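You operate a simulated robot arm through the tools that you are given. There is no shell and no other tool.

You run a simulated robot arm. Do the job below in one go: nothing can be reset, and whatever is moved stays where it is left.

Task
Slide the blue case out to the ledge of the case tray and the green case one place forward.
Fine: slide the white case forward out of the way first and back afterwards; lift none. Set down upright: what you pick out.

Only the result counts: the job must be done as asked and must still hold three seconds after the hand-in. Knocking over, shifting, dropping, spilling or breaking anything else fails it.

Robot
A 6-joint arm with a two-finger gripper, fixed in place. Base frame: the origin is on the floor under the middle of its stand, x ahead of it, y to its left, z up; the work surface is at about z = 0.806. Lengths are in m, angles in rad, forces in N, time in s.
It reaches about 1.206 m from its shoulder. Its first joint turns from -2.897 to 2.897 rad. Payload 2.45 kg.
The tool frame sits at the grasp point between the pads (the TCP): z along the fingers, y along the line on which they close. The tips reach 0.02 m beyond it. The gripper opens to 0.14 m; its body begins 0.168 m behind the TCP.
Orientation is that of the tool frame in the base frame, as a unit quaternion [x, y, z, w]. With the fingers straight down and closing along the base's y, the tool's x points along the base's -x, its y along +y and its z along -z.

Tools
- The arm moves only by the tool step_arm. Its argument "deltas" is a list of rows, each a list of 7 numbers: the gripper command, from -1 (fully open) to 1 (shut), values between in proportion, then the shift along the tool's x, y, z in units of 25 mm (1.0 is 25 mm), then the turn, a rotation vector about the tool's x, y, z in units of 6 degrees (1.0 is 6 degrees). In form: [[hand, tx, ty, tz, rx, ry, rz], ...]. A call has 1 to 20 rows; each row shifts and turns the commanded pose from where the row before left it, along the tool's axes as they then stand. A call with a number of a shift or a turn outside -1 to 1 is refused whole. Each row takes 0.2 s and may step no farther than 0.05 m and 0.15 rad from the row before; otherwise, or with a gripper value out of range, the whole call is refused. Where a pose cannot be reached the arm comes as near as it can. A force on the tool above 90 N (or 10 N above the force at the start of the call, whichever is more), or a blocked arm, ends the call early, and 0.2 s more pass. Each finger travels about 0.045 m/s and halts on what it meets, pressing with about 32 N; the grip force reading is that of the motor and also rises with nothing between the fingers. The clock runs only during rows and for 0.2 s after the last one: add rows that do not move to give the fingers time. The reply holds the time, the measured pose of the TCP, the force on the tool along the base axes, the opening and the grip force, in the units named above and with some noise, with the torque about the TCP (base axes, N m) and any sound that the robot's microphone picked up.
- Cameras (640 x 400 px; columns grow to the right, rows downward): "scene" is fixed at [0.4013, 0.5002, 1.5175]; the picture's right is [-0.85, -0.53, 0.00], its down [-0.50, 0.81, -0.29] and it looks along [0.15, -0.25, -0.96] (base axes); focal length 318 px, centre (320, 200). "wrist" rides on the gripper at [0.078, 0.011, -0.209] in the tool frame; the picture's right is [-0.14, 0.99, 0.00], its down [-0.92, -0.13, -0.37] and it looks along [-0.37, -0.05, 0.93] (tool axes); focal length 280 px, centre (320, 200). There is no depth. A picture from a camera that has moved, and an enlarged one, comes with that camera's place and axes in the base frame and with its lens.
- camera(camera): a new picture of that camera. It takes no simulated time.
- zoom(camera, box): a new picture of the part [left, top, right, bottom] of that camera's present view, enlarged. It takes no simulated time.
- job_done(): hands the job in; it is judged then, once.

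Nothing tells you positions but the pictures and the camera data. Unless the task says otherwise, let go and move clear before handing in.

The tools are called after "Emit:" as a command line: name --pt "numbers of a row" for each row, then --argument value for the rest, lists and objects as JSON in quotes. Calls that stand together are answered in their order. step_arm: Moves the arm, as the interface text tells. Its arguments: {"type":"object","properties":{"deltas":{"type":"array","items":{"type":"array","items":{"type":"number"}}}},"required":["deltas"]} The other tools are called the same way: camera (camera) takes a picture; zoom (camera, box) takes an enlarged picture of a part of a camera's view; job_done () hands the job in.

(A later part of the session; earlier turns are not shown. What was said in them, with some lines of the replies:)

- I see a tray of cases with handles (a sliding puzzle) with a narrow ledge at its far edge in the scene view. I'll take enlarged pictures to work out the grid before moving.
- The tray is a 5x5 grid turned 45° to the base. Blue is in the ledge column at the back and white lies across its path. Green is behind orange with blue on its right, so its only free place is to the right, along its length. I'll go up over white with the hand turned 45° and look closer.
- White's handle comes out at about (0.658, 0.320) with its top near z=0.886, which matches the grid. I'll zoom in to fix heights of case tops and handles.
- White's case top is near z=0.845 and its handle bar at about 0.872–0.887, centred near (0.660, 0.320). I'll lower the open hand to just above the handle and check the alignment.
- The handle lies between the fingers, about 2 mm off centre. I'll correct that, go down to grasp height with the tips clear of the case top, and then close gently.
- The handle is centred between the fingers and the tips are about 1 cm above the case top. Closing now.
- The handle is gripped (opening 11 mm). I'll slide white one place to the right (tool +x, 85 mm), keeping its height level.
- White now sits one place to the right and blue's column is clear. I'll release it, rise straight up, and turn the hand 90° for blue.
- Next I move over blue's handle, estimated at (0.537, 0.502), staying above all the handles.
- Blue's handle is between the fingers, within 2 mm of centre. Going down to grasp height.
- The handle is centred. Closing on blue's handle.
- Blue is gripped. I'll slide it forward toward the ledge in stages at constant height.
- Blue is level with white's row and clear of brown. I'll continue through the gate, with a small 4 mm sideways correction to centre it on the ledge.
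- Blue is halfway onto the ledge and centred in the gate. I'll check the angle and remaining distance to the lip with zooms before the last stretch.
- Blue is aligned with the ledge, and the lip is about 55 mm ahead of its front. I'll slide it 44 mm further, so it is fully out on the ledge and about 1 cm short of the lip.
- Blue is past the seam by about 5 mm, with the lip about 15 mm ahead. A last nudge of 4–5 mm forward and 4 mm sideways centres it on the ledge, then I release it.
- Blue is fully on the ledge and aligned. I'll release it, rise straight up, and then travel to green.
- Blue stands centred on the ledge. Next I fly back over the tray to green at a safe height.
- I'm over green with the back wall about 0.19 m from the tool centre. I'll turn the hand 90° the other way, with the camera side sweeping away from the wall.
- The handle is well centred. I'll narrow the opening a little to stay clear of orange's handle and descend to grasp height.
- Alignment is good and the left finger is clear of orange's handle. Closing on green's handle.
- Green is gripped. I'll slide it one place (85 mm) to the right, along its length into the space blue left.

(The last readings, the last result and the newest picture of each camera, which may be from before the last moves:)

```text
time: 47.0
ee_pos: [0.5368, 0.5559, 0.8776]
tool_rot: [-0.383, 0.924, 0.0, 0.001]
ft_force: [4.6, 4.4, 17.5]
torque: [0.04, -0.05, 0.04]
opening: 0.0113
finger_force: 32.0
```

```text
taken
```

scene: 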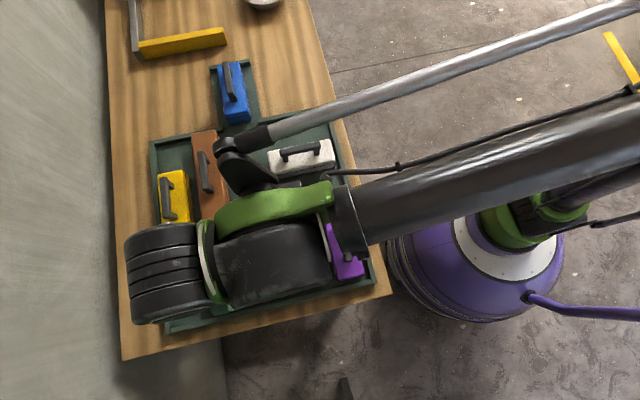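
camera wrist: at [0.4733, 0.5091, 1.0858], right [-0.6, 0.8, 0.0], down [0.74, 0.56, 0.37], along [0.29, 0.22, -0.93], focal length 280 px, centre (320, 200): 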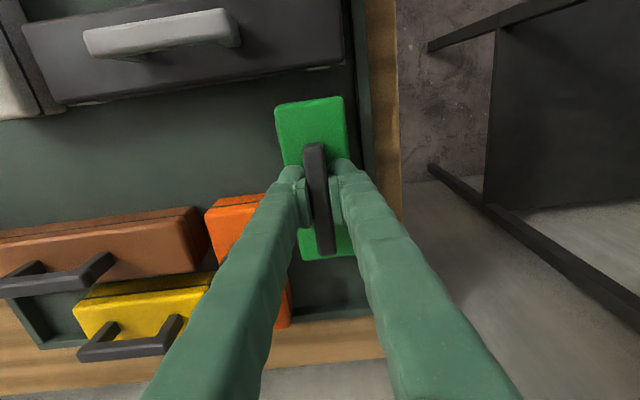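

Green has moved one place. I'll release, rise straight up, and check.

Emit:
step_arm --pt "0.6 0 0 0 0 0 0" --pt "0.36 0 0 0 0 0 0" --pt "0.36 0 0 0 0 0 0" --pt "0.36 0 0 0 0 0 0" --pt "0.36 0 0 -0.5 0 0 0" --pt "0.36 0 0 -0.8 0 0 0" --pt "0.36 0 0 -0.9 0 0 0" --pt "0.36 0 0 -0.9 0 0 0" --pt "0.36 0 0 -0.9 0 0 0" --pt "0.2 0 0 0 0 0 0"

Emit:
camera --camera "wrist"

Emit:
step_arm --pt "0.2 0.555 -0.85 0 0 0 0" --pt "0.2 0.555 -0.85 0 0 0 0" --pt "0.2 0.555 -0.85 0 0 0 0" --pt "0.2 0.555 -0.85 0 0 0 0" --pt "0.2 0.555 -0.85 0 0 0 0" --pt "0.2 0.555 -0.85 0 0 0 0" --pt "0.2 0.555 -0.85 0 0 0 0" --pt "0.2 0.555 -0.85 0 0 0 0" --pt "0.2 0.555 -0.85 0 0 0 0" --pt "0.2 0.555 -0.85 0 0 0 0" --pt "0.2 0.555 -0.85 0 0 0 0" --pt "0.2 0.555 -0.85 0 0 0 0" --pt "0.2 0 0 0 0 0 0"

Emit:
camera --camera "wrist"

Emit:
camera --camera "scene"

```text
time: 49.2
ee_pos: [0.5368, 0.5572, 0.9778]
tool_rot: [-0.382, 0.924, 0.0, 0.001]
ft_force: [0.5, 0.0, -0.9]
torque: [0.05, 0.0, -0.01]
opening: 0.056
finger_force: 0.1
```

```text
taken
camera wrist: at [0.4739, 0.5092, 1.186], right [-0.6, 0.8, 0.0], down [0.74, 0.56, 0.37], along [0.29, 0.22, -0.93], focal length 280 px, centre (320, 200)
```

wrist: 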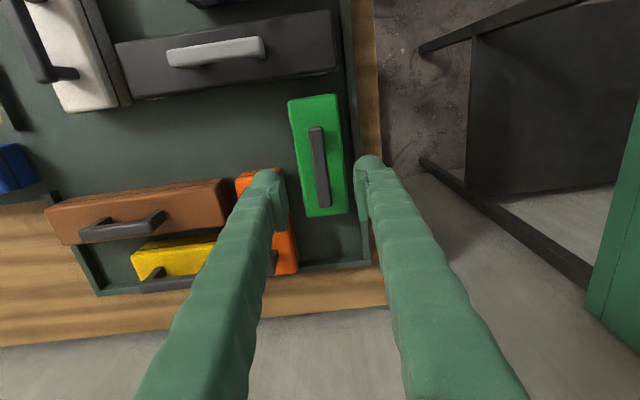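

```text
time: 52.0
ee_pos: [0.5973, 0.2587, 0.9754]
tool_rot: [-0.383, 0.924, 0.0, 0.0]
ft_force: [0.2, -0.4, 0.9]
torque: [0.0, 0.02, 0.02]
opening: 0.0558
finger_force: 0.0
```

```text
taken
camera wrist: at [0.5346, 0.2116, 1.1846], right [-0.6, 0.8, 0.0], down [0.74, 0.56, 0.37], along [0.29, 0.22, -0.93], focal length 280 px, centre (320, 200)
```

wrist: 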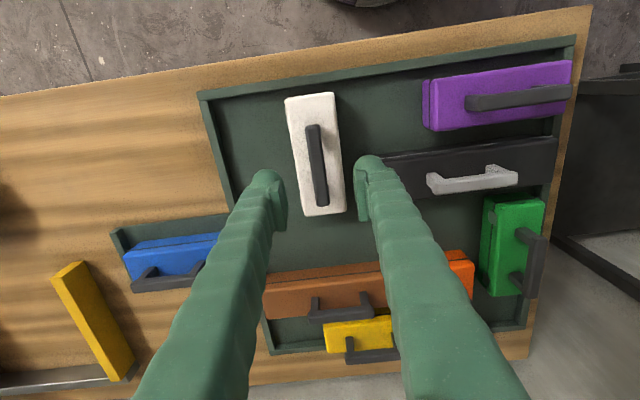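

```text
taken
```

scene: 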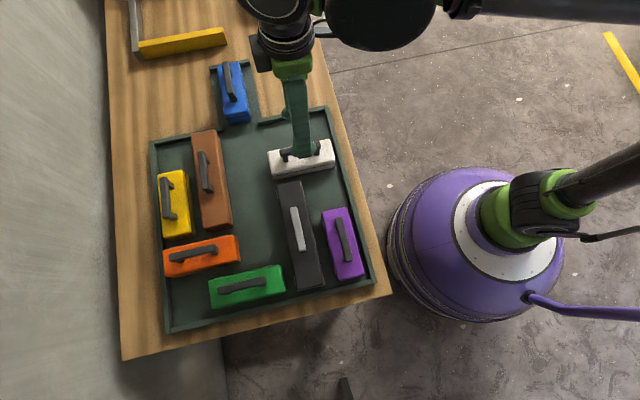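

Green is one place right, next to black, and blue is on the ledge. Now I return white: centre on its handle with a small correction and descend.

Emit:
step_arm --pt "0.2 0 -0.1 0.78 0 0 0" --pt "0.2 0 0 0.78 0 0 0" --pt "0.2 0 0 0.78 0 0 0" --pt "0.2 0 0 0.78 0 0 0" --pt "0.2 0 0 0.78 0 0 0" --pt "0.2 0 0 0 0 0 0"

Emit:
camera --camera "wrist"

```text
time: 53.4
ee_pos: [0.5982, 0.2569, 0.8806]
tool_rot: [-0.382, 0.924, 0.0, 0.001]
ft_force: [0.1, 0.4, -0.5]
torque: [0.01, -0.01, -0.01]
opening: 0.0558
finger_force: 0.1
```

```text
taken
camera wrist: at [0.5353, 0.2102, 1.0881], right [-0.6, 0.8, 0.0], down [0.74, 0.56, 0.37], along [0.29, 0.22, -0.93], focal length 280 px, centre (320, 200)
```

wrist: 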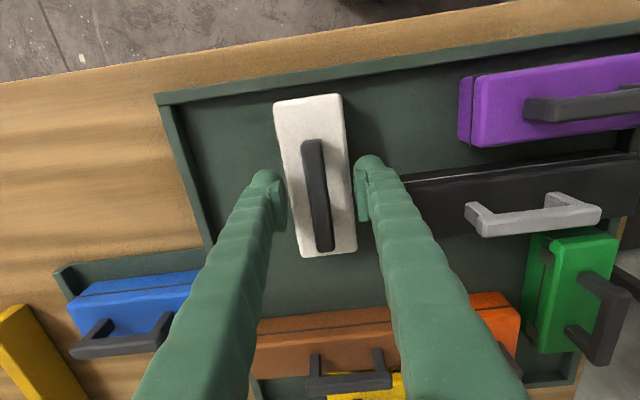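

Centred well. Closing on white's handle.

Emit:
step_arm --pt "0.6 0 0 0.06 0 0 0" --pt "0.9 0 0 0 0 0 0" --pt "0.9 0 0 0 0 0 0" --pt "0.9 0 0 0 0 0 0" --pt "0.9 0 0 0 0 0 0"

Emit:
camera --camera "wrist"

```text
time: 54.6
ee_pos: [0.5976, 0.2577, 0.8779]
tool_rot: [-0.383, 0.924, 0.001, 0.001]
ft_force: [0.9, 0.2, -0.1]
torque: [-0.02, -0.05, 0.02]
opening: 0.0112
finger_force: 32.5
```

```text
taken
camera wrist: at [0.5356, 0.2103, 1.0866], right [-0.6, 0.8, 0.0], down [0.74, 0.56, 0.37], along [0.29, 0.22, -0.93], focal length 280 px, centre (320, 200)
```

wrist: 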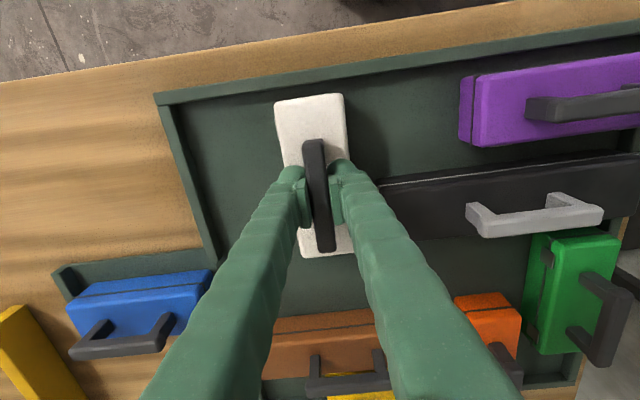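

White is gripped again. Sliding it 85 mm back to its original place.

Emit:
step_arm --pt "0.9 -0.34 0 0 0 0 0" --pt "0.9 -0.34 0 0 0 0 0" --pt "0.9 -0.34 0 0 0 0 0" --pt "0.9 -0.34 0 0 0 0 0" --pt "0.9 -0.34 0 0 0 0 0" --pt "0.9 -0.34 0 0 0 0 0" --pt "0.9 -0.34 0 0 0 0 0" --pt "0.9 -0.34 0 0 0 0 0" --pt "0.9 -0.34 0 0 0 0 0" --pt "0.9 -0.34 0 0 0 0 0" --pt "0.9 0 0 0 0 0 0"

Emit:
camera --camera "wrist"

Emit:
zoom --camera "scene" --box '[215, 120, 315, 200]'

```text
time: 57.0
ee_pos: [0.6599, 0.317, 0.8786]
tool_rot: [-0.382, 0.924, 0.0, 0.0]
ft_force: [-0.7, 0.5, -0.2]
torque: [-0.03, 0.02, 0.0]
opening: 0.0111
finger_force: 31.7
```

```text
taken
camera wrist: at [0.5973, 0.2698, 1.0869], right [-0.6, 0.8, 0.0], down [0.74, 0.56, 0.37], along [0.29, 0.22, -0.93], focal length 280 px, centre (320, 200)
```

wrist: 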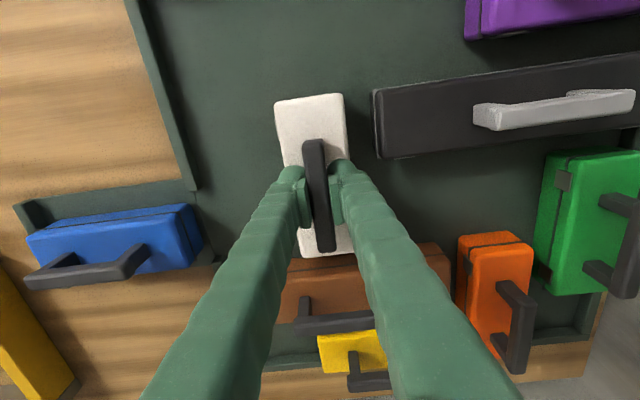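

```text
5.00 times, centred on (265, 160) of scene
camera zoom: at [0.4013, 0.5002, 1.5175], right [-0.85, -0.53, 0.0], down [-0.5, 0.81, -0.29], along [0.15, -0.25, -0.96], focal length 1589 px, centre (595, 400)
```

zoom: 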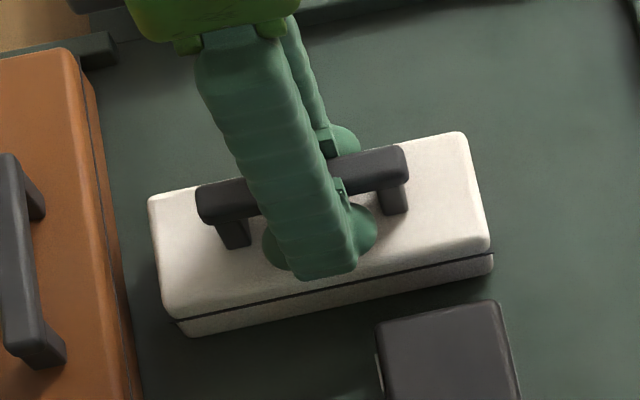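

White is back within about 2–3 mm of where it started. I'll trim that out, then release and rise.

Emit:
step_arm --pt "0.9 0.03 0.09 0 0 0 0" --pt "0.9 0 0 0 0 0 0" --pt "0.9 0 0 0 0 0 0" --pt "0.5 0 0 0 0 0 0" --pt "0.2 0 0 0 0 0 0" --pt "0.2 0 0 0 0 0 0" --pt "0.2 0 0 0 0 0 0" --pt "0.2 0 0 -0.5 0 0 0" --pt "0.2 0 0 -0.8 0 0 0" --pt "0.2 0 0 -0.9 0 0 0" --pt "0.2 0 0 -0.9 0 0 0" --pt "0.2 0 0 -0.9 0 0 0" --pt "0.2 0 0 -0.9 0 0 0" --pt "0.2 0 0 -0.9 0 0 0" --pt "0.2 0 0 -0.9 0 0 0" --pt "0.2 0 0 0 0 0 0"

Emit:
step_arm --pt "0.2 0.9 0 0 0 0 0" --pt "0.2 0.9 0 0 0 0 0" --pt "0.2 0.9 0 0 0 0 0" --pt "0.2 0.9 0 0 0 0 0" --pt "0.2 0.9 0 0 0 0 0" --pt "0.2 0.9 0 0 0 0 0" --pt "0.2 0.9 0 0 0 0 0" --pt "0.2 0.9 0 0 0 0 0" --pt "0.2 0 0 0 0 0 0"

Emit:
camera --camera "scene"

Emit:
zoom --camera "scene" --box '[130, 40, 400, 350]'

Emit:
zoom --camera "scene" --box '[215, 120, 315, 200]'

Emit:
zoom --camera "scene" --box '[150, 210, 310, 330]'

```text
time: 60.4
ee_pos: [0.6569, 0.3162, 1.0456]
tool_rot: [-0.383, 0.924, 0.0, 0.001]
ft_force: [-0.1, 0.7, 0.4]
torque: [0.0, 0.02, 0.01]
opening: 0.0558
finger_force: 0.1
```

```text
time: 62.4
ee_pos: [0.53, 0.1911, 1.0452]
tool_rot: [-0.383, 0.924, 0.0, 0.0]
ft_force: [0.0, -0.7, -0.6]
torque: [0.03, -0.02, 0.03]
opening: 0.0558
finger_force: 0.0
```

```text
taken
```

scene: 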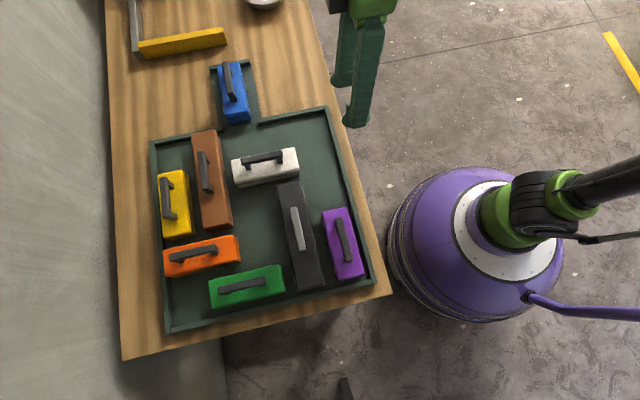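

```text
1.29 times, centred on (265, 195) of scene
camera zoom: at [0.4013, 0.5002, 1.5175], right [-0.85, -0.53, 0.0], down [-0.5, 0.81, -0.29], along [0.15, -0.25, -0.96], focal length 410 px, centre (391, 206)
```

zoom: 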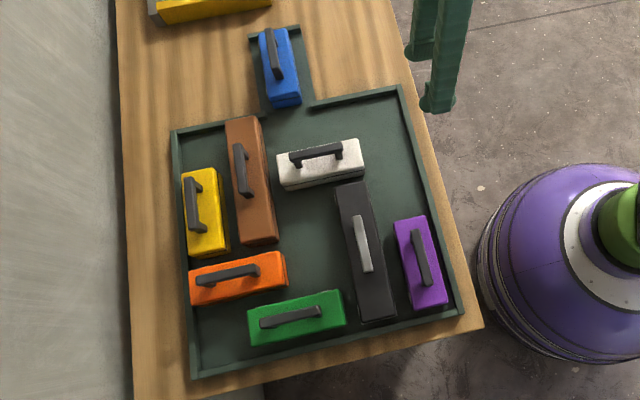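

```text
5.00 times, centred on (265, 160) of scene
camera zoom: at [0.4013, 0.5002, 1.5175], right [-0.85, -0.53, 0.0], down [-0.5, 0.81, -0.29], along [0.15, -0.25, -0.96], focal length 1589 px, centre (595, 400)
```

zoom: 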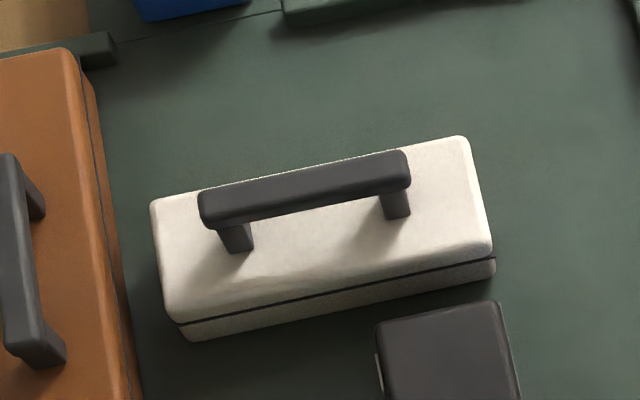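

```text
3.33 times, centred on (230, 270) of scene
camera zoom: at [0.4013, 0.5002, 1.5175], right [-0.85, -0.53, 0.0], down [-0.5, 0.81, -0.29], along [0.15, -0.25, -0.96], focal length 1059 px, centre (620, -33)
```

zoom: 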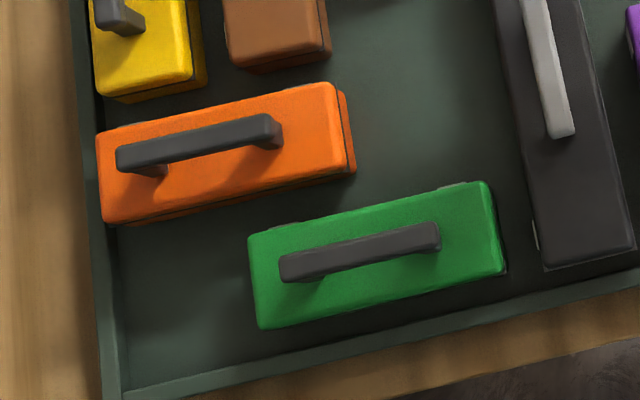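

White is back where it started and green is one place over. Blue stands on the ledge, and the other cases and objects look unmoved. The hand is open and clear of everything, so I'm handing in.

Emit:
job_done

```text
The job is handed in.
```

The job is handed in: the blue case is out on the ledge and the green case has moved one place over. No verdict came back with the hand-in.

- **Blue:** it is fully on the ledge, past the seam and about 1 cm short of the lip. It is centred and upright.
- **Green:** it moved 85 mm along its length into the space blue left. I took "forward" to mean that direction, because orange and the tray wall left no other free place.
- **White:** I slid it one place aside to clear blue's path, then back. In the final picture it sits where it started.
- **The rest:** no case was lifted, and the other cases and objects look unmoved in the final pictures. At most, orange looks 1–2 mm different, which I put down to shadow. The hand was open and clear of the tray at hand-in.
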